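You operate a simulated robot arm through the tools that you are given. There is no shell and no other tool. Be economical: measure what you need, move in short steps, check, and stop when the job is done.

Carry out the task below with a simulated robot arm. There is one attempt and no reset: what you move stays moved.

TASK
On the top of the pine table, make the white battery and the striped pink cartridge change places.
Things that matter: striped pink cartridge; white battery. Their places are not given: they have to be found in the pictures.

The check looks at the end state, three seconds after you hand in, the way a careful person would. Anything else that was tipped, shoved, dropped, spilled or broken makes it a failure.

THE ROBOT
A 6-joint arm with a two-finger parallel gripper, fixed in place. Base frame: the origin is at the foot of the arm, x ahead of it, y to its left, z up; the work surface is at about z = 750. Units: mm, degrees, N and s.
With the tool pointing down near the work surface it reaches from about 300 to 740 mm from the base axis. Its first joint turns from -66.0 to 66.0 degrees. Payload 2.45 kg.
The tool frame sits at the grasp point between the pads (the TCP): z along the fingers, y along the line on which they close. The tips reach 24 mm beyond it. Largest opening 68 mm; finger width 17, thickness 10; the body of the gripper, 40 by 70 mm, starts 41 mm behind the TCP.
Orientation is told as [roll, pitch, yaw] about the base's x, y, z axes, in that order, counted from this pose: with the fingers straight down and closing along the base's y, the tool's x points along the base's -x, its y along +y and its z along -z.

THE INTERFACE
- The arm moves only by the tool drive_tool. Its argument "commands" is a list that holds one entry, the list of rows, each a list of 7 numbers: the opening, from 0 (shut) to 1 (fully open), then the shift along the tool's x, y, z in mm, then the turn, a rotation vector about the tool's x, y, z in degrees. In form: [[[hand, x, y, z, rx, ry, rz], ...]]. A call has 1 to 8 rows; each row shifts and turns the commanded pose from where the row before left it, along the tool's axes as they then stand. Rows are played at 5 a second. More than 50 mm and 8.6 degrees between two rows, or a gripper value outside its range, and nothing of the call is played. Where a pose cannot be reached the arm comes as near as it can. A force on the tool above 40 N (or 10 N above the force at the start of the call, whichever is more), or a blocked arm, ends the call early, and 0.2 s more pass. Each finger travels about 108 mm/s and halts on what it meets, pressing with about 25 N; the grip force reading is that of the motor and also rises with nothing between the fingers. The clock runs only during rows and for 0.2 s after the last one: add rows that do not move to give the fingers time. It gives the time, the measured TCP pose, the force on the tool (base axes), the opening and the grip force at its end, in the units of the frame above (readings bear some noise), and new pictures: "pictures" is both (left out), scene, wrist or none.
- Cameras (640 x 400 px; columns grow to the right, rows downward): "scene" is fixed at [175.5, 454, 1434.7]; the picture's right is [-0.37, -0.93, 0.00], its down [-0.77, 0.31, -0.56] and it looks along [0.52, -0.21, -0.83] (base axes); focal length 316 px, centre (320, 200). "wrist" rides on the gripper at [-32, 0, -39] in the tool frame; the picture's right is [0.00, -1.00, 0.00], its down [0.97, 0.00, -0.24] and it looks along [0.24, 0.00, 0.97] (tool axes); focal length 218 px, centre (320, 200).
- measure_at(camera, pixels): for up to 12 pixels [column, row] of the newest picture of that camera ("zoom" is the newest enlarged one), the place [x, y, z] in the base frame of the surface seen there, good to about 2 mm. The clock stands still meanwhile.
- inspect(camera, box): a new picture of the part [left, top, right, bottom] of that camera's present view, enlarged. The clock stands still meanwhile.
- sign_off(): hands the job in; it is judged then, once.

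Work in short steps. Measure before you move; look again where a grasp or a placing could have gone wrong, and mend it. You have 80 turns and 120 pictures in all, those below and enlarged ones among them. Open the gripper and draw the arm clear of the work before you hand the job in, unless the task says otherwise; then end with one line.

The tools are called as a command line: name --argument value ..., lists and objects as JSON in quotes. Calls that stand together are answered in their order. drive_tool: Moves the arm, as the interface text tells. Its arguments: {"type":"object","properties":{"commands":{"type":"array","items":{"type":"array","items":{"type":"array","items":{"type":"number"}}}},"pictures":{"type":"string","enum":["both","scene","wrist","none"]}},"required":["commands"]} The other tools are called the same way: measure_at (camera, pixels) gives the place of the surface under pixels of a picture; inspect (camera, box) takes an enlarged picture of a part of a camera's view; sign_off () hands the job in.

At the start:

```text
time_s: 0.0
tool_pos: [382.8, 208.7, 992.9]
orientation: [0.0, -0.1, 0.0]
ft_force: [-0.3, -0.3, 0.0]
finger_gap: 68.1
finger_force: 0.2
```

scene: 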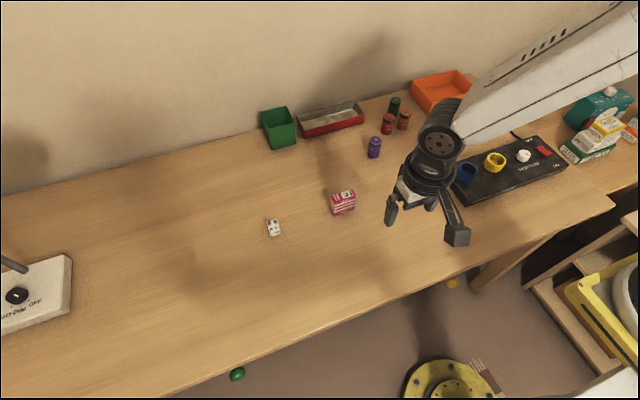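
wrist: 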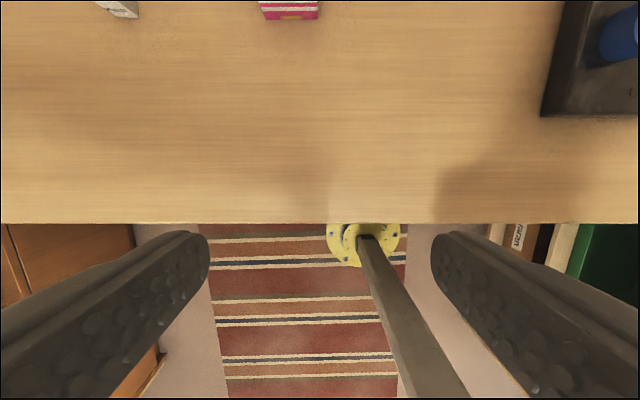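

The scene shows a white object near (274,228) and a striped pink one near (343,202). I enlarge that area to identify them.

inspect --camera "scene" --box '[240, 170, 380, 258]'

inspect --camera "scene" --box '[350, 80, 430, 170]'

```text
4.55 times, centred on (310, 214) of scene
```

zoom: 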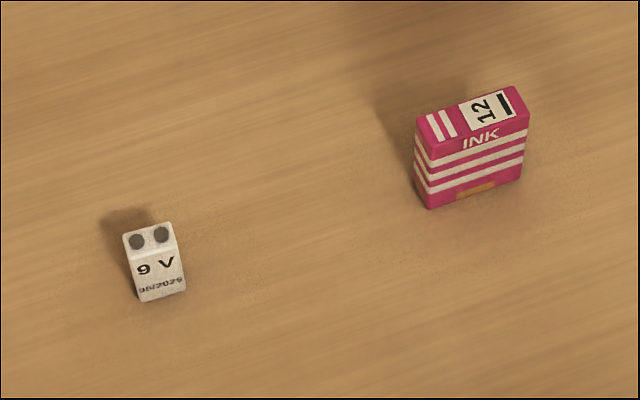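

```text
4.44 times, centred on (390, 125) of scene
```

zoom: 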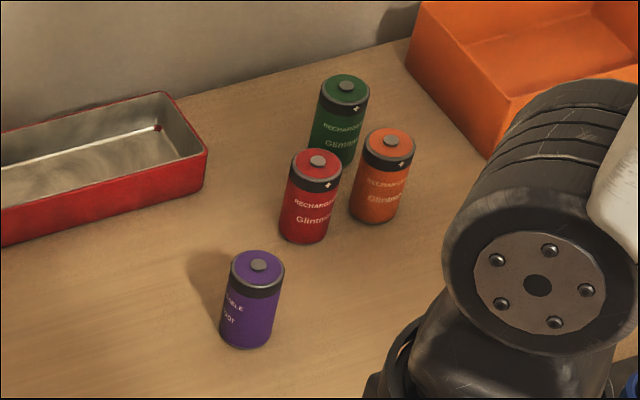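

The white battery is the 9 V block and the pink cartridge is standing on edge. I take the zoom again so I can measure on it.

inspect --camera "scene" --box '[240, 170, 380, 258]'

```text
4.55 times, centred on (310, 214) of scene
```

zoom: 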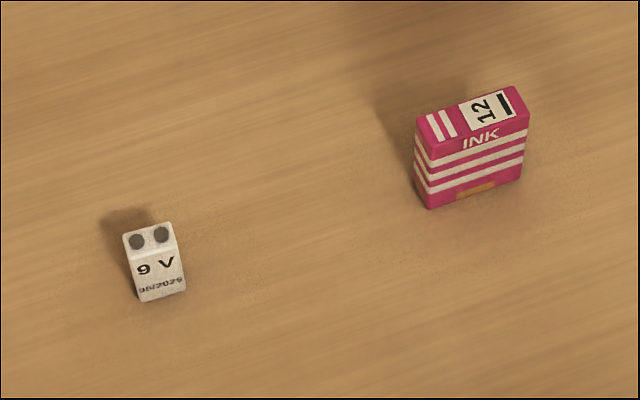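

I measure top corners of the battery (125,236),(172,224),(177,248),(130,260) and of the cartridge (418,117),(515,88),(527,127),(433,157), plus base points and table.

measure_at --camera "zoom" --pixels '[[126, 237], [171, 225], [176, 248], [132, 259], [143, 300], [184, 289], [419, 118], [514, 89], [526, 127], [433, 156], [430, 206], [520, 179]]'

measure_at --camera "zoom" --pixels '[[300, 220], [160, 330], [470, 240], [148, 242], [472, 122]]'

```text
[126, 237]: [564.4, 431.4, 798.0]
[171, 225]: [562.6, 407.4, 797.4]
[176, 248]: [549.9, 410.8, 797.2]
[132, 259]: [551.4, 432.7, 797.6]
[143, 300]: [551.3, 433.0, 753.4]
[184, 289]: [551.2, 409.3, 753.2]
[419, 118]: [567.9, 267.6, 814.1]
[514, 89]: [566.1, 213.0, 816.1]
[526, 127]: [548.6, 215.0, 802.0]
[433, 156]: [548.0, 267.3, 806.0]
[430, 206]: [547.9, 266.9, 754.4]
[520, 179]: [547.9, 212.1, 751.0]
```

```text
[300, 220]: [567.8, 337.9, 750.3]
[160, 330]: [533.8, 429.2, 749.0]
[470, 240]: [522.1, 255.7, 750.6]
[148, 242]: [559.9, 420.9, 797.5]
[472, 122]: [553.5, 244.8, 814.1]
```

Both stand square to the base axes: battery centre about (558,421), 18 mm thick in x, top at 797; cartridge centre about (558,240), 20 mm thick, top at about 814. I'll grip along x, so I turn the tool +90° (rz negative) where it is while lowering a little.

drive_tool --commands '[[[1, 0, 0, 8, 0, 0, -8.2], [1, 0, 0, 8, 0, 0, -8.2], [1, 0, 0, 8, 0, 0, -8.2], [1, 0, 0, 8, 0, 0, -8.2], [1, 0, 0, 8, 0, 0, -8.2], [1, 0, 0, 8, 0, 0, -8.2], [1, 0, 0, 8, 0, 0, -8.2], [1, 0, 0, 8, 0, 0, -8.2]]]' --pictures "none"

drive_tool --commands '[[[1, 0, 0, 0, 0, 0, -8.2], [1, 0, 0, 0, 0, 0, -8.2], [1, 0, 0, 0, 0, 0, -8], [1, 0, 0, 0, 0, 0, 0]]]' --pictures "none"

```text
time_s: 1.8
tool_pos: [382.1, 207.5, 929.8]
orientation: [-0.1, -0.1, 65.7]
ft_force: [0.4, -0.3, 0.1]
finger_gap: 67.7
finger_force: 0.0
```

```text
time_s: 2.8
tool_pos: [382.4, 209.4, 929.9]
orientation: [0.1, -0.1, 90.2]
ft_force: [1.3, -0.4, 0.8]
finger_gap: 67.7
finger_force: 0.1
```

The tool is at yaw 90, so tool x = −base y and tool y = −base x. I move above the battery at (558,421), z 930.

drive_tool --commands '[[[1, -30.2, -25.1, 0, 0, 0, 0], [1, -30.2, -25.1, 0, 0, 0, 0], [1, -30.2, -25.1, 0, 0, 0, 0], [1, -30.2, -25.1, 0, 0, 0, 0], [1, -30.2, -25.1, 0, 0, 0, 0], [1, -30.2, -25.1, 0, 0, 0, 0], [1, -30.2, -25.1, 0, 0, 0, 0], [1, 0, 0, 0, 0, 0, 0]]]'

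```text
time_s: 4.6
tool_pos: [557.4, 420.5, 931.5]
orientation: [-0.1, 0.0, 90.0]
ft_force: [0.5, -0.2, -0.1]
finger_gap: 68.0
finger_force: 0.0
```

scene: 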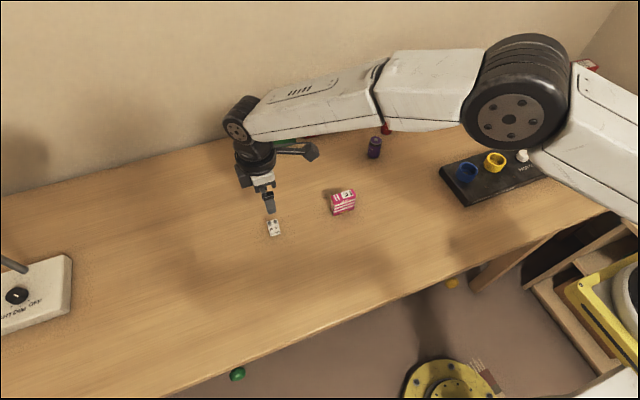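
wrist: 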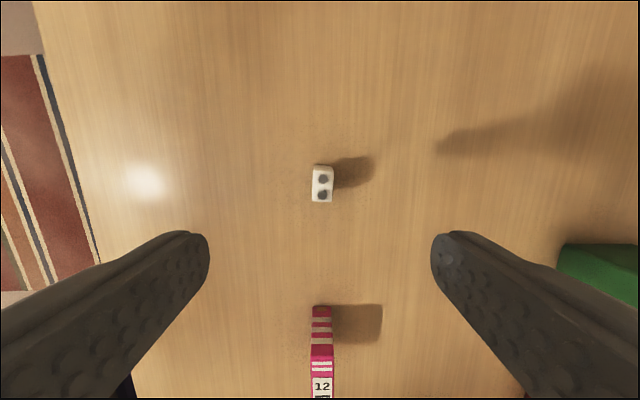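

The battery is at (323,184) in the wrist view and the cartridge at (321,375). I measure both tops here to refine centre and yaw.

inspect --camera "wrist" --box '[280, 150, 376, 210]'

measure_at --camera "wrist" --pixels '[[323, 184], [314, 168], [333, 168], [332, 200], [313, 200], [313, 350], [332, 350], [312, 390], [331, 390]]'

```text
6.67 times, centred on (328, 180) of wrist
```

zoom: 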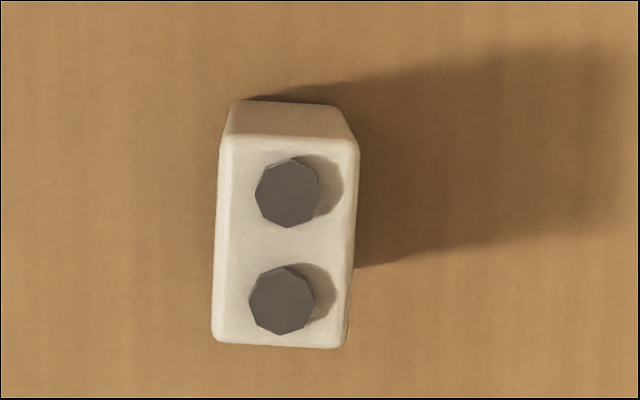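

```text
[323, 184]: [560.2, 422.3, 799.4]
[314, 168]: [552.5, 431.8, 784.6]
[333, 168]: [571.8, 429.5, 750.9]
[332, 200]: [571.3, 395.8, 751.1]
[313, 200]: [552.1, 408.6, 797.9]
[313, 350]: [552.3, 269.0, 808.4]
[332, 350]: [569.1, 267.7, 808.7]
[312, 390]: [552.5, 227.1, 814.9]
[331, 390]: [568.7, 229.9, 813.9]
```

The battery centre is about (560,420.5), yawed about −2°. I shift 2.5 mm, turn 2° and descend to TCP z 781 (tips at 757).

drive_tool --commands '[[[1, 0, -2.5, 30, 0, 0, 2], [1, 0, 0, 30, 0, 0, 0], [1, 0, 0, 30, 0, 0, 0], [1, 0, 0, 30, 0, 0, 0], [1, 0, 0, 20, 0, 0, 0], [1, 0, 0, 10, 0, 0, 0], [1, 0, 0, 0, 0, 0, 0]]]'

```text
time_s: 6.2
tool_pos: [561.9, 420.5, 780.0]
orientation: [0.1, 0.0, 88.0]
ft_force: [-0.1, -0.6, -0.2]
finger_gap: 67.8
finger_force: 0.0
```

scene: 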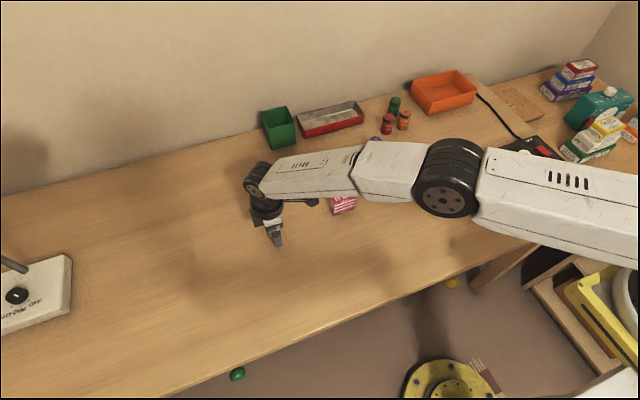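
wrist: 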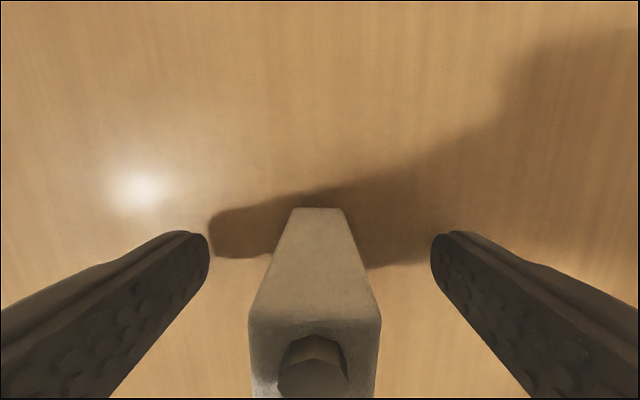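

The battery sits about centred between the pads (slightly left, about 1.5 mm). I nudge over and close gently.

drive_tool --commands '[[[0.7, 0, 1.3, 0, 0, 0, 0], [0.45, 0, 0, 0, 0, 0, 0], [0.3, 0, 0, 0, 0, 0, 0], [0.2, 0, 0, 0, 0, 0, 0], [0, 0, 0, 0, 0, 0, 0], [0, 0, 0, 0, 0, 0, 0], [0, 0, 0, 0, 0, 0, 0]]]' --pictures "wrist"

```text
time_s: 7.8
tool_pos: [558.4, 420.4, 779.5]
orientation: [0.0, 0.0, 88.0]
ft_force: [0.3, 2.0, 0.2]
finger_gap: 16.5
finger_force: 25.0
```

wrist: 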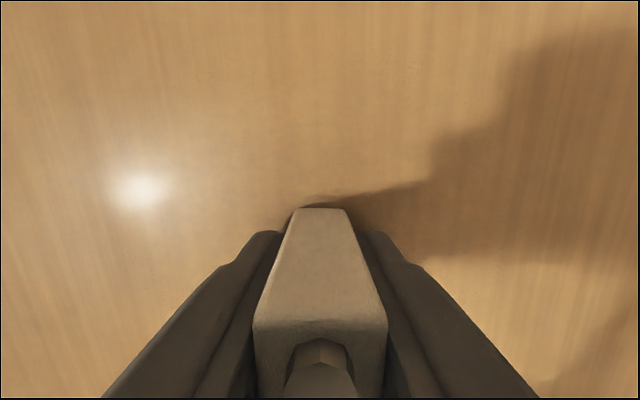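

Gripped (gap 16.5, 25 N). I lift 60 mm and check the hold.

drive_tool --commands '[[[0, 0, 0, -10, 0, 0, 0], [0, 0, 0, -20, 0, 0, 0], [0, 0, 0, -30, 0, 0, 0], [0, 23.2, 18.9, 0, 0, 0, 0], [0, 23.2, 18.9, 0, 0, 0, 0], [0, 23.2, 18.9, 0, 0, 0, 0], [0, 23.2, 18.9, 0, 0, 0, 0], [0, 0, 0, 0, 0, 0, 0]]]'

```text
time_s: 9.6
tool_pos: [479.5, 331.5, 838.5]
orientation: [0.1, 0.0, 88.0]
ft_force: [0.0, 0.1, -0.1]
finger_gap: 16.4
finger_force: 25.1
```

scene: 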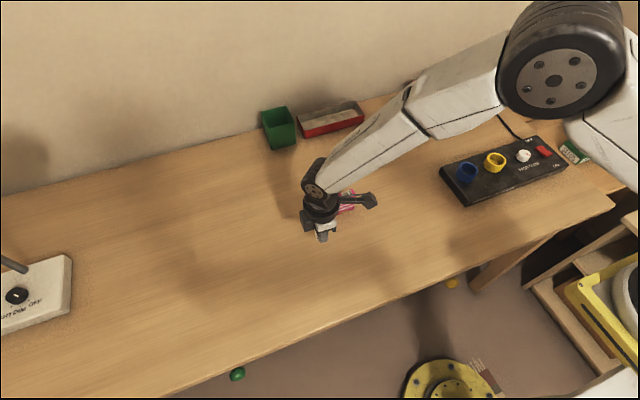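
wrist: 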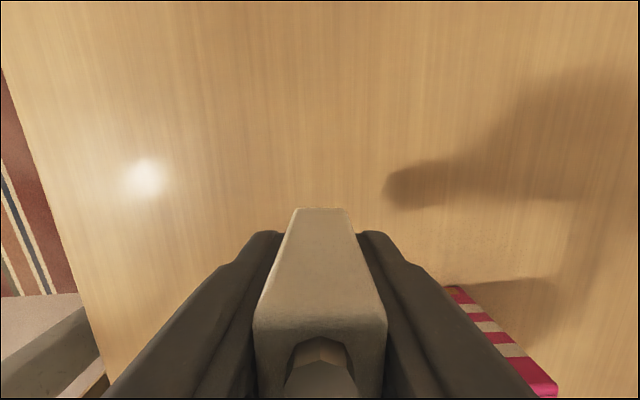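

The battery is held upright over a free spot at (480,331). I lower 59.5 mm, open, wait and rise.

drive_tool --commands '[[[0, 0, 0, 25, 0, 0, 0], [0, 0, 0, 20, 0, 0, 0], [0, 0, 0, 10, 0, 0, 0], [0, 0, 0, 4.5, 0, 0, 0], [0, 0, 0, 0, 0, 0, 0]]]' --pictures "none"

drive_tool --commands '[[[0.35, 0, 0, 0, 0, 0, 0], [0.6, 0, 0, 0, 0, 0, 0], [1, 0, 0, 0, 0, 0, 0], [1, 0, 0, 0, 0, 0, 0], [1, 0, 0, -30, 0, 0, 0], [1, 0, 0, -40, 0, 0, 0], [1, 0, 0, -40, 0, 0, 0], [1, 0, 0, -40, 0, 0, 0]]]'

```text
time_s: 10.8
tool_pos: [480.4, 331.0, 779.0]
orientation: [-0.1, -0.1, 88.0]
ft_force: [-2.6, -3.9, 13.0]
finger_gap: 16.6
finger_force: 24.8
```

```text
time_s: 12.6
tool_pos: [481.2, 330.1, 928.3]
orientation: [0.0, 0.0, 88.0]
ft_force: [-0.1, 0.6, 0.0]
finger_gap: 67.8
finger_force: 0.1
```

scene: 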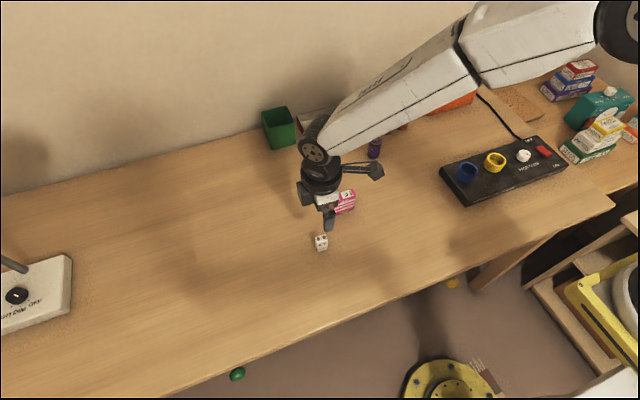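
wrist: 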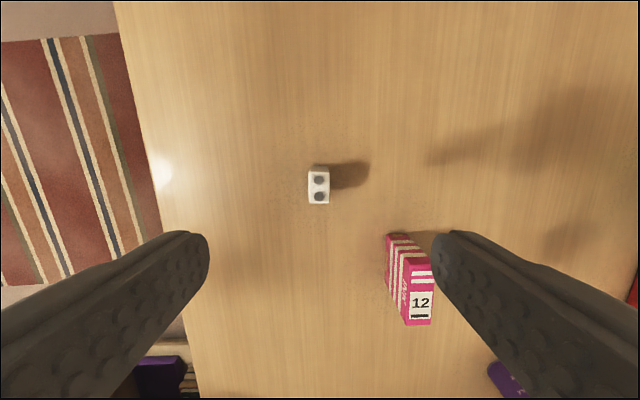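

The battery stands upright at (318,187). Next I go above the cartridge at about (560.5,240).

drive_tool --commands '[[[1, 21.8, -20.9, 0, 0, 0, 0], [1, 21.8, -20.9, 0, 0, 0, 0], [1, 21.8, -20.9, 0, 0, 0, 0], [1, 21.8, -20.9, 0, 0, 0, 0], [1, 0, 0, 0, 0, 0, 0]]]' --pictures "wrist"

inspect --camera "wrist" --box '[256, 140, 384, 220]'

```text
time_s: 13.8
tool_pos: [561.1, 240.0, 926.5]
orientation: [-0.1, 0.0, 88.0]
ft_force: [1.6, 0.2, -0.1]
finger_gap: 68.1
finger_force: 0.0
```

wrist: 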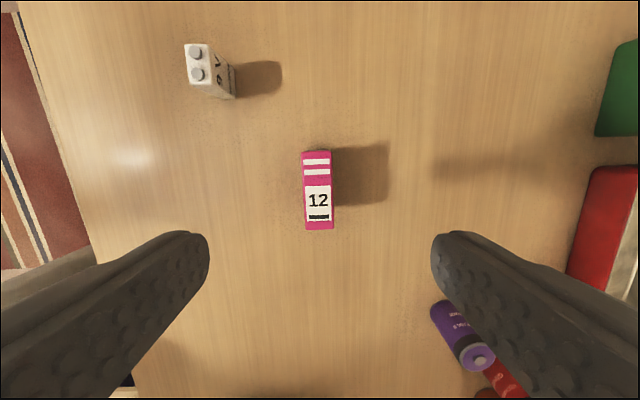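

```text
5.00 times, centred on (320, 180) of wrist
```

zoom: 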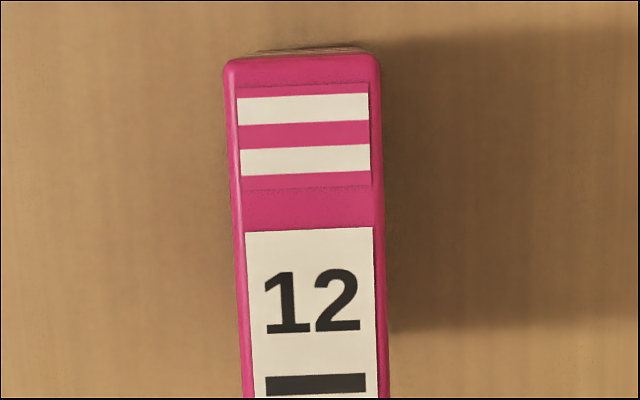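

The cartridge is about 2° off the tool, so its yaw is about 0. I measure its top ends and sides.

measure_at --camera "wrist" --pixels '[[316, 154], [320, 228], [304, 180], [331, 180], [306, 215], [332, 215], [318, 190], [197, 60]]'

```text
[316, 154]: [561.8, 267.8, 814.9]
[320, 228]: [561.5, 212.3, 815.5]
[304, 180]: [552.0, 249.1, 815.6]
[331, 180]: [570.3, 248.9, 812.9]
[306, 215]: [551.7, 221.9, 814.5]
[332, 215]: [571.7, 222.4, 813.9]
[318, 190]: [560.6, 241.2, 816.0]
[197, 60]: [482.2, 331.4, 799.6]
```

Its centre is about (561,240), top at 815. I turn −2° and descend 143 mm to about z 785.

drive_tool --commands '[[[1, 0, 0, 30, 0, 0, -2], [1, 0, 0, 30, 0, 0, 0], [1, 0, 0, 30, 0, 0, 0], [1, 0, 0, 30, 0, 0, 0], [1, 0, 0, 15, 0, 0, 0], [1, 0, 0, 8, 0, 0, 0], [1, 0, 0, 0, 0, 0, 0]]]'

```text
time_s: 15.4
tool_pos: [560.9, 240.8, 785.2]
orientation: [-0.1, 0.0, 90.1]
ft_force: [0.1, -0.3, -0.7]
finger_gap: 68.0
finger_force: 0.0
```

scene: 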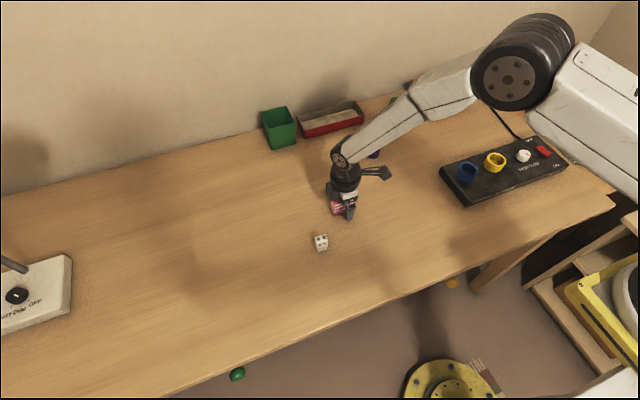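
wrist: 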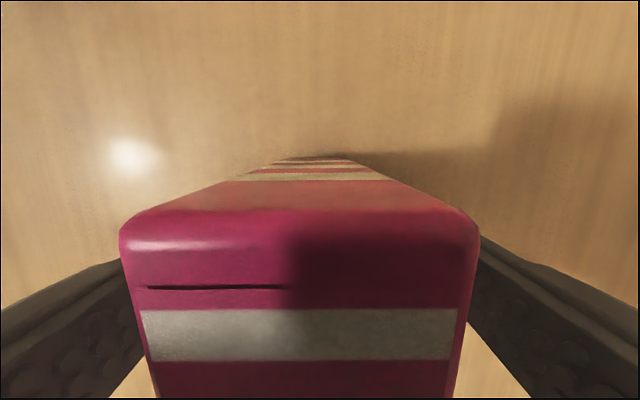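

The cartridge lies between the fingers, about 1 mm to the left. I nudge and close slowly.

drive_tool --commands '[[[0.7, 0, 1.0, 0, 0, 0, 0], [0.5, 0, 0, 0, 0, 0, 0], [0.36, 0, 0, 0, 0, 0, 0], [0.2, 0, 0, 0, 0, 0, 0], [0, 0, 0, 0, 0, 0, 0], [0, 0, 0, 0, 0, 0, 0], [0, 0, 0, 0, 0, 0, 0]]]' --pictures "none"

drive_tool --commands '[[[0, 0, 0, -10, 0, 0, 0], [0, 0, 0, -20, 0, 0, 0], [0, 0, 0, -30, 0, 0, 0], [0, 0, 0, -40, 0, 0, 0], [0, 0, 0, 0, 0, 0, 0]]]'

```text
time_s: 17.0
tool_pos: [559.9, 240.3, 786.1]
orientation: [0.0, -0.1, 90.0]
ft_force: [-0.6, -0.1, -0.9]
finger_gap: 21.5
finger_force: 25.4
```

```text
time_s: 18.2
tool_pos: [559.8, 240.3, 887.9]
orientation: [0.0, 0.0, 90.1]
ft_force: [0.3, 0.5, -0.5]
finger_gap: 21.5
finger_force: 25.7
```

scene: 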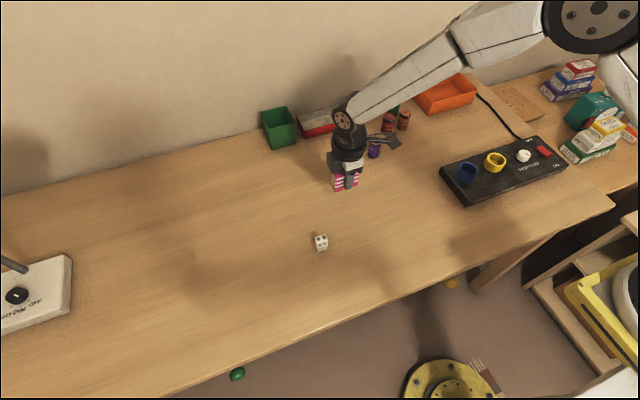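
wrist: 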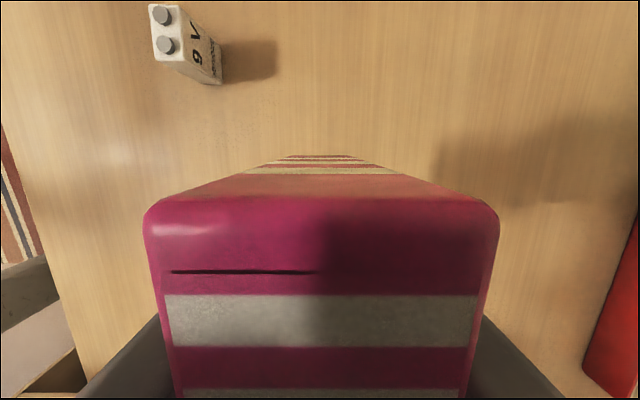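

The cartridge is held. I carry it to y = 421 (tool x −180.5), x staying at about 559.5.

drive_tool --commands '[[[0, -30.1, 0, 0, 0, 0, 0], [0, -30.1, 0, 0, 0, 0, 0], [0, -30.1, 0, 0, 0, 0, 0], [0, -30.1, 0, 0, 0, 0, 0], [0, -30.1, 0, 0, 0, 0, 0], [0, -30.0, 0, 0, 0, 0, 0], [0, 0, 0, 0, 0, 0, 0]]]' --pictures "none"

drive_tool --commands '[[[0, 0, 0, 40, 0, 0, 0], [0, 0, 0, 30, 0, 0, 0], [0, 0, 0, 20, 0, 0, 0], [0, 0, 0, 6, 0, 0, 0], [0, 0, 0, 3, 0, 0, 0], [0, 0, 0, 0, 0, 0, 0]]]'

```text
time_s: 19.8
tool_pos: [560.4, 420.5, 885.5]
orientation: [-0.1, 0.1, 89.9]
ft_force: [0.0, 0.3, -0.3]
finger_gap: 21.5
finger_force: 25.2
```

```text
time_s: 21.2
tool_pos: [559.4, 421.9, 787.2]
orientation: [0.1, 0.1, 90.0]
ft_force: [-0.2, -1.0, -1.1]
finger_gap: 21.6
finger_force: 25.6
```

scene: 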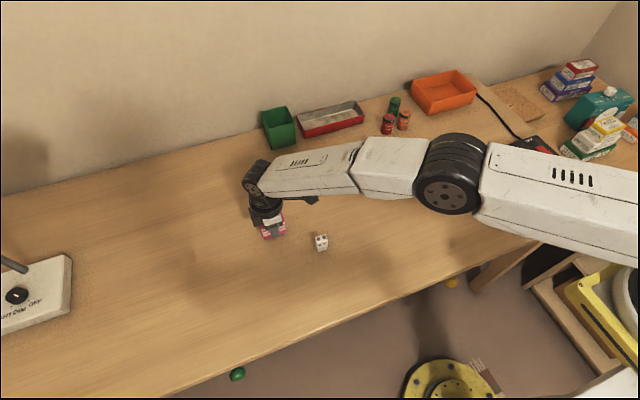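
wrist: 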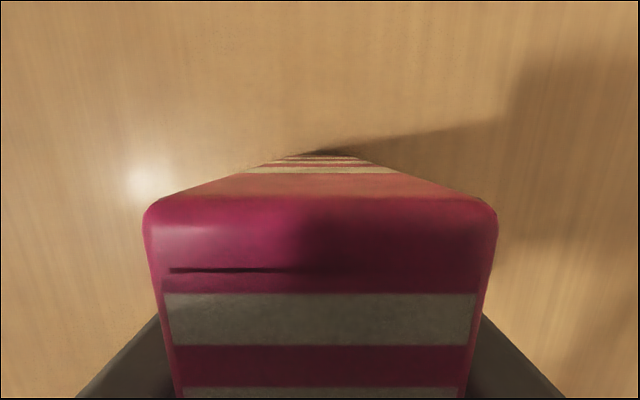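

The cartridge is about 1 mm above the table at the battery's old place. I ease down until light contact, then release.

drive_tool --commands '[[[0, 0, 0, 1, 0, 0, 0], [0, 0, 0, 0, 0, 0, 0]]]' --pictures "none"

drive_tool --commands '[[[0.42, 0, 0, 0, 0, 0, 0], [0.65, 0, 0, 0, 0, 0, 0], [1, 0, 0, 0, 0, 0, 0], [1, 0, 0, 0, 0, 0, 0], [1, 0, 0, -30, 0, 0, 0], [1, 0, 0, -40, 0, 0, 0], [1, 0, 0, -40, 0, 0, 0], [1, 0, 0, -35, 0, 0, 0]]]'

```text
time_s: 21.8
tool_pos: [560.2, 421.4, 787.1]
orientation: [0.0, 0.0, 89.9]
ft_force: [0.8, 0.0, -0.6]
finger_gap: 21.5
finger_force: 24.7
```

```text
time_s: 23.6
tool_pos: [560.8, 420.8, 930.5]
orientation: [0.0, 0.0, 90.0]
ft_force: [0.3, 0.4, 0.2]
finger_gap: 68.0
finger_force: 0.1
```

scene: 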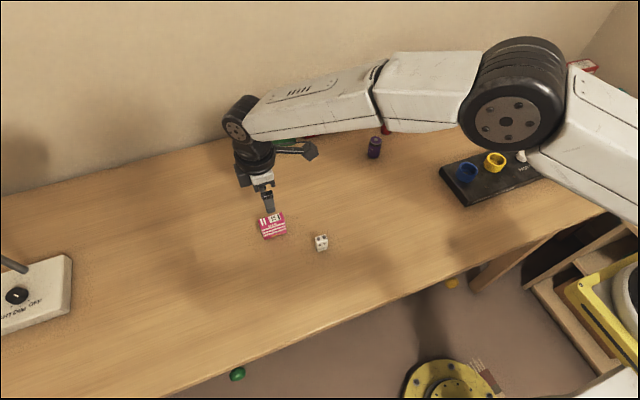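
wrist: 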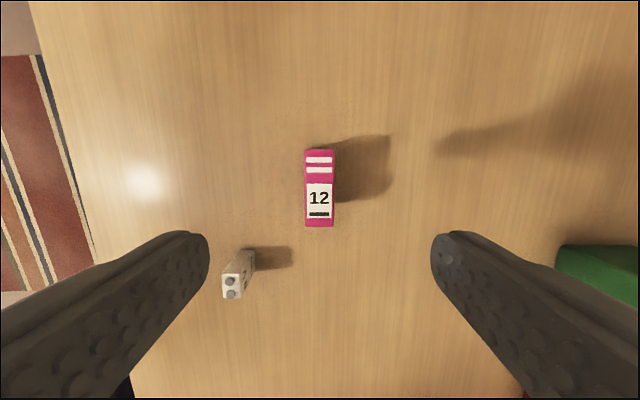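

The cartridge stands upright at the battery's old place. I move back above the battery at (480.4,331) and turn +2°.

drive_tool --commands '[[[1, 22.5, 19.9, 0, 0, 0, 0], [1, 22.5, 19.9, 0, 0, 0, 0], [1, 22.5, 19.9, 0, 0, 0, 0], [1, 22.5, 19.9, 0, 0, 0, 0], [1, 0, 0, 0, 0, 0, 2], [1, 0, 0, 0, 0, 0, 0]]]' --pictures "wrist"

inspect --camera "wrist" --box '[272, 150, 368, 210]'

```text
time_s: 25.0
tool_pos: [480.5, 332.0, 930.5]
orientation: [0.1, 0.0, 88.0]
ft_force: [0.8, 0.0, -0.7]
finger_gap: 67.9
finger_force: 0.1
```

wrist: 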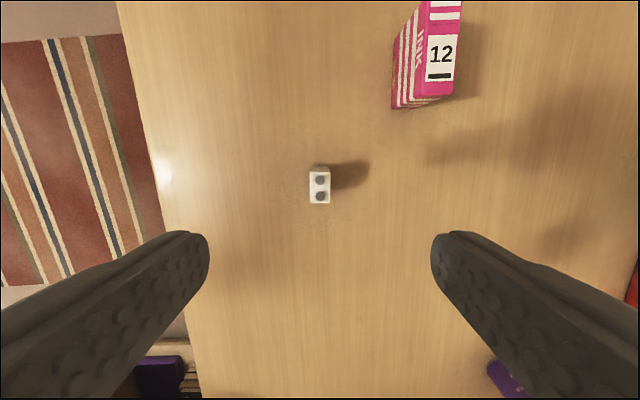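

```text
6.67 times, centred on (320, 180) of wrist
```

zoom: 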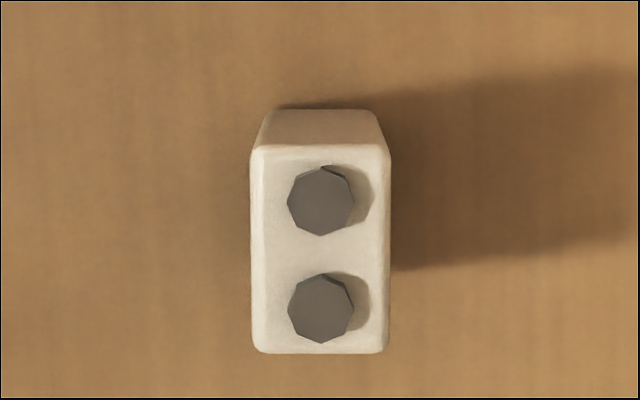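

The battery is centred and aligned with the tool. I descend 149 mm and close on it.

drive_tool --commands '[[[1, 0, 0, 30, 0, 0, 0], [1, 0, 0, 30, 0, 0, 0], [1, 0, 0, 30, 0, 0, 0], [1, 0, 0, 30, 0, 0, 0], [1, 0, 0, 20, 0, 0, 0], [1, 0, 0, 9, 0, 0, 0], [1, 0, 0, 0, 0, 0, 0]]]' --pictures "wrist"

drive_tool --commands '[[[0.7, 0, 0, 0, 0, 0, 0], [0.45, 0, 0, 0, 0, 0, 0], [0.3, 0, 0, 0, 0, 0, 0], [0.2, 0, 0, 0, 0, 0, 0], [0, 0, 0, 0, 0, 0, 0], [0, 0, 0, 0, 0, 0, 0], [0, 0, 0, 0, 0, 0, 0]]]' --pictures "none"

```text
time_s: 26.6
tool_pos: [478.3, 331.1, 783.2]
orientation: [0.0, 0.0, 88.0]
ft_force: [-0.4, -0.9, -0.2]
finger_gap: 68.1
finger_force: 0.1
```

wrist: 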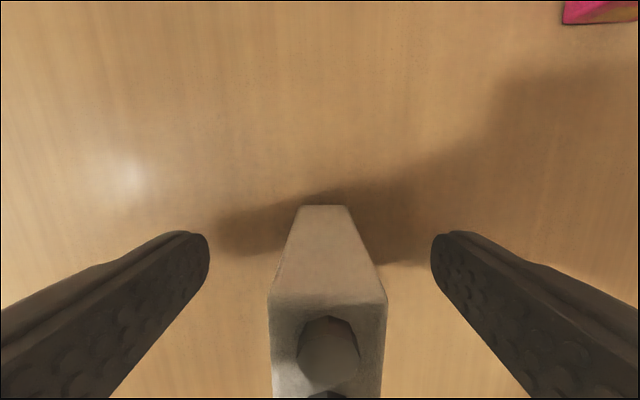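

```text
time_s: 28.2
tool_pos: [478.2, 329.7, 783.2]
orientation: [0.0, 0.1, 87.9]
ft_force: [-0.4, 0.5, 1.1]
finger_gap: 16.5
finger_force: 24.9
```

Gripped. I lift 70 mm and carry it to the cartridge's old place at about (560,240).

drive_tool --commands '[[[0, 0, 0, -10, 0, 0, 0], [0, 0, 0, -25, 0, 0, 0], [0, 0, 0, -35, 0, 0, 0], [0, 22, -21, 0, 0, 0, 0], [0, 22, -21, 0, 0, 0, 0], [0, 22, -21, 0, 0, 0, 0], [0, 22, -21, 0, 0, 0, 0], [0, 0, 0, 0, 0, 0, 0]]]'

```text
time_s: 30.0
tool_pos: [563.4, 239.4, 852.1]
orientation: [0.0, 0.0, 88.0]
ft_force: [0.7, 0.9, -0.2]
finger_gap: 16.4
finger_force: 25.1
```

scene: 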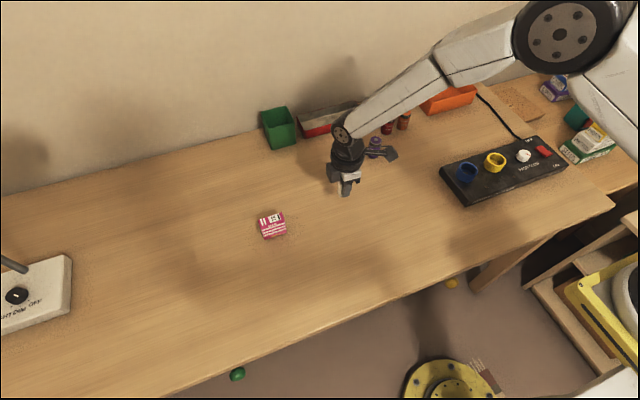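
wrist: 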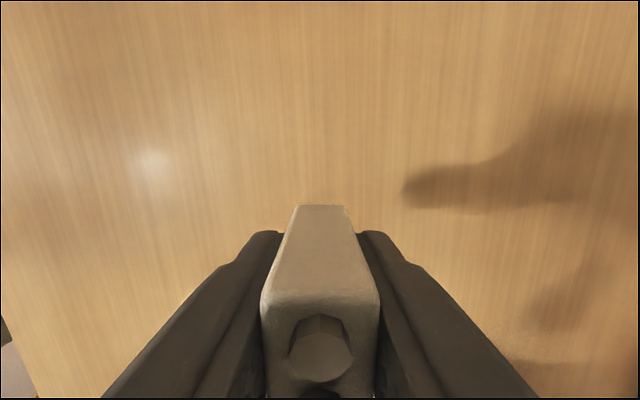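

It is held. I correct x by −1.5 mm and yaw by 2°, then lower 69.5 mm.

drive_tool --commands '[[[0, 0, 1.5, 25, 0, 0, -2], [0, 0, 0, 25, 0, 0, 0], [0, 0, 0, 13, 0, 0, 0], [0, 0, 0, 4, 0, 0, 0], [0, 0, 0, 2.5, 0, 0, 0], [0, 0, 0, 0, 0, 0, 0]]]' --pictures "none"

```text
time_s: 31.4
tool_pos: [559.3, 240.7, 784.1]
orientation: [0.0, 0.0, 90.0]
ft_force: [-3.4, -1.1, 10.1]
finger_gap: 16.4
finger_force: 24.7
```

The 10 N upward force shows the battery is on the table. I release it, rise, and back the arm off toward the base.

drive_tool --commands '[[[0.35, 0, 0, 0, 0, 0, 0], [0.6, 0, 0, 0, 0, 0, 0], [1, 0, 0, 0, 0, 0, 0], [1, 0, 0, 0, 0, 0, 0], [1, 0, 0, -30, 0, 0, 0], [1, 0, 0, -45, 0, 0, 0], [1, 0, 0, -45, 0, 0, 0], [1, 0, 0, -45, 0, 0, 0]]]' --pictures "wrist"

drive_tool --commands '[[[1, 0, 40, -20, 0, 0, 0], [1, 0, 40, -20, 0, 0, 0], [1, 0, 40, 0, 0, 0, 0], [1, 0, 40, 0, 0, 0, 0], [1, 0, 0, 0, 0, 0, 0]]]'

inspect --camera "scene" --box '[240, 160, 400, 260]'

```text
time_s: 33.2
tool_pos: [559.2, 237.7, 947.6]
orientation: [0.1, 0.0, 90.0]
ft_force: [-1.0, -0.4, 0.1]
finger_gap: 68.1
finger_force: 0.1
```

wrist: 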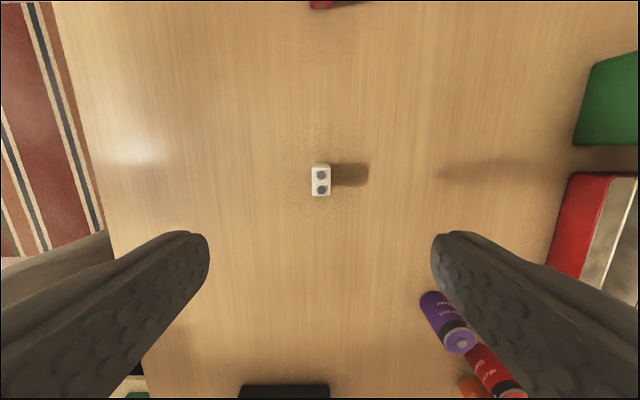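

```text
time_s: 34.4
tool_pos: [399.7, 240.0, 990.0]
orientation: [0.0, -0.1, 90.0]
ft_force: [-1.0, 0.0, 0.1]
finger_gap: 68.0
finger_force: 0.1
```

scene: 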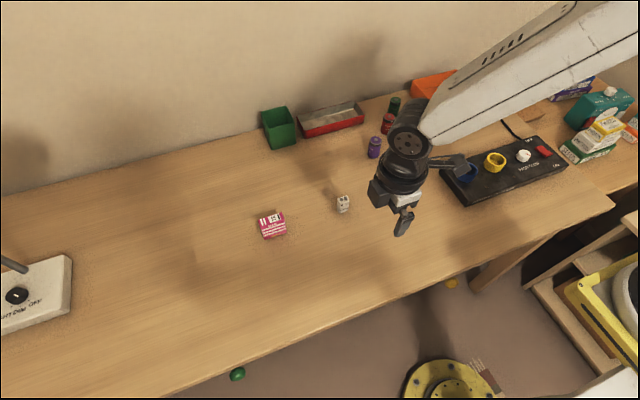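
wrist: 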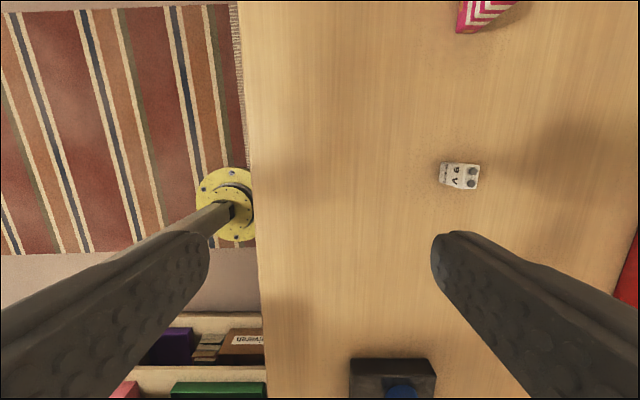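

```text
4.00 times, centred on (320, 210) of scene
```

zoom: 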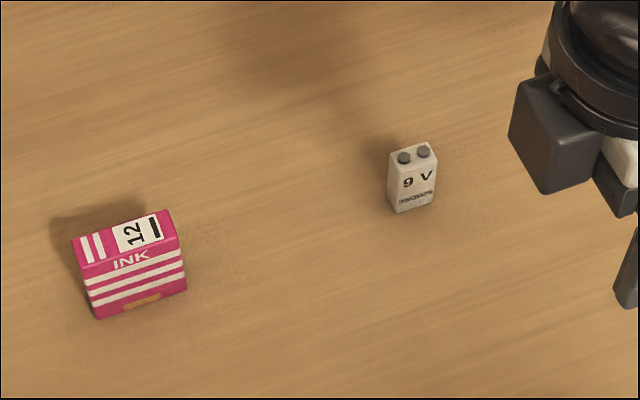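

Both stand upright in each other's places, nothing else has moved, and the arm is clear with the gripper open. I hand in.

sign_off

```text
The job is handed in.
```

The white battery and the striped pink cartridge have changed places: both stand upright in the final pictures, nothing else appears to have moved, and the job is handed in.
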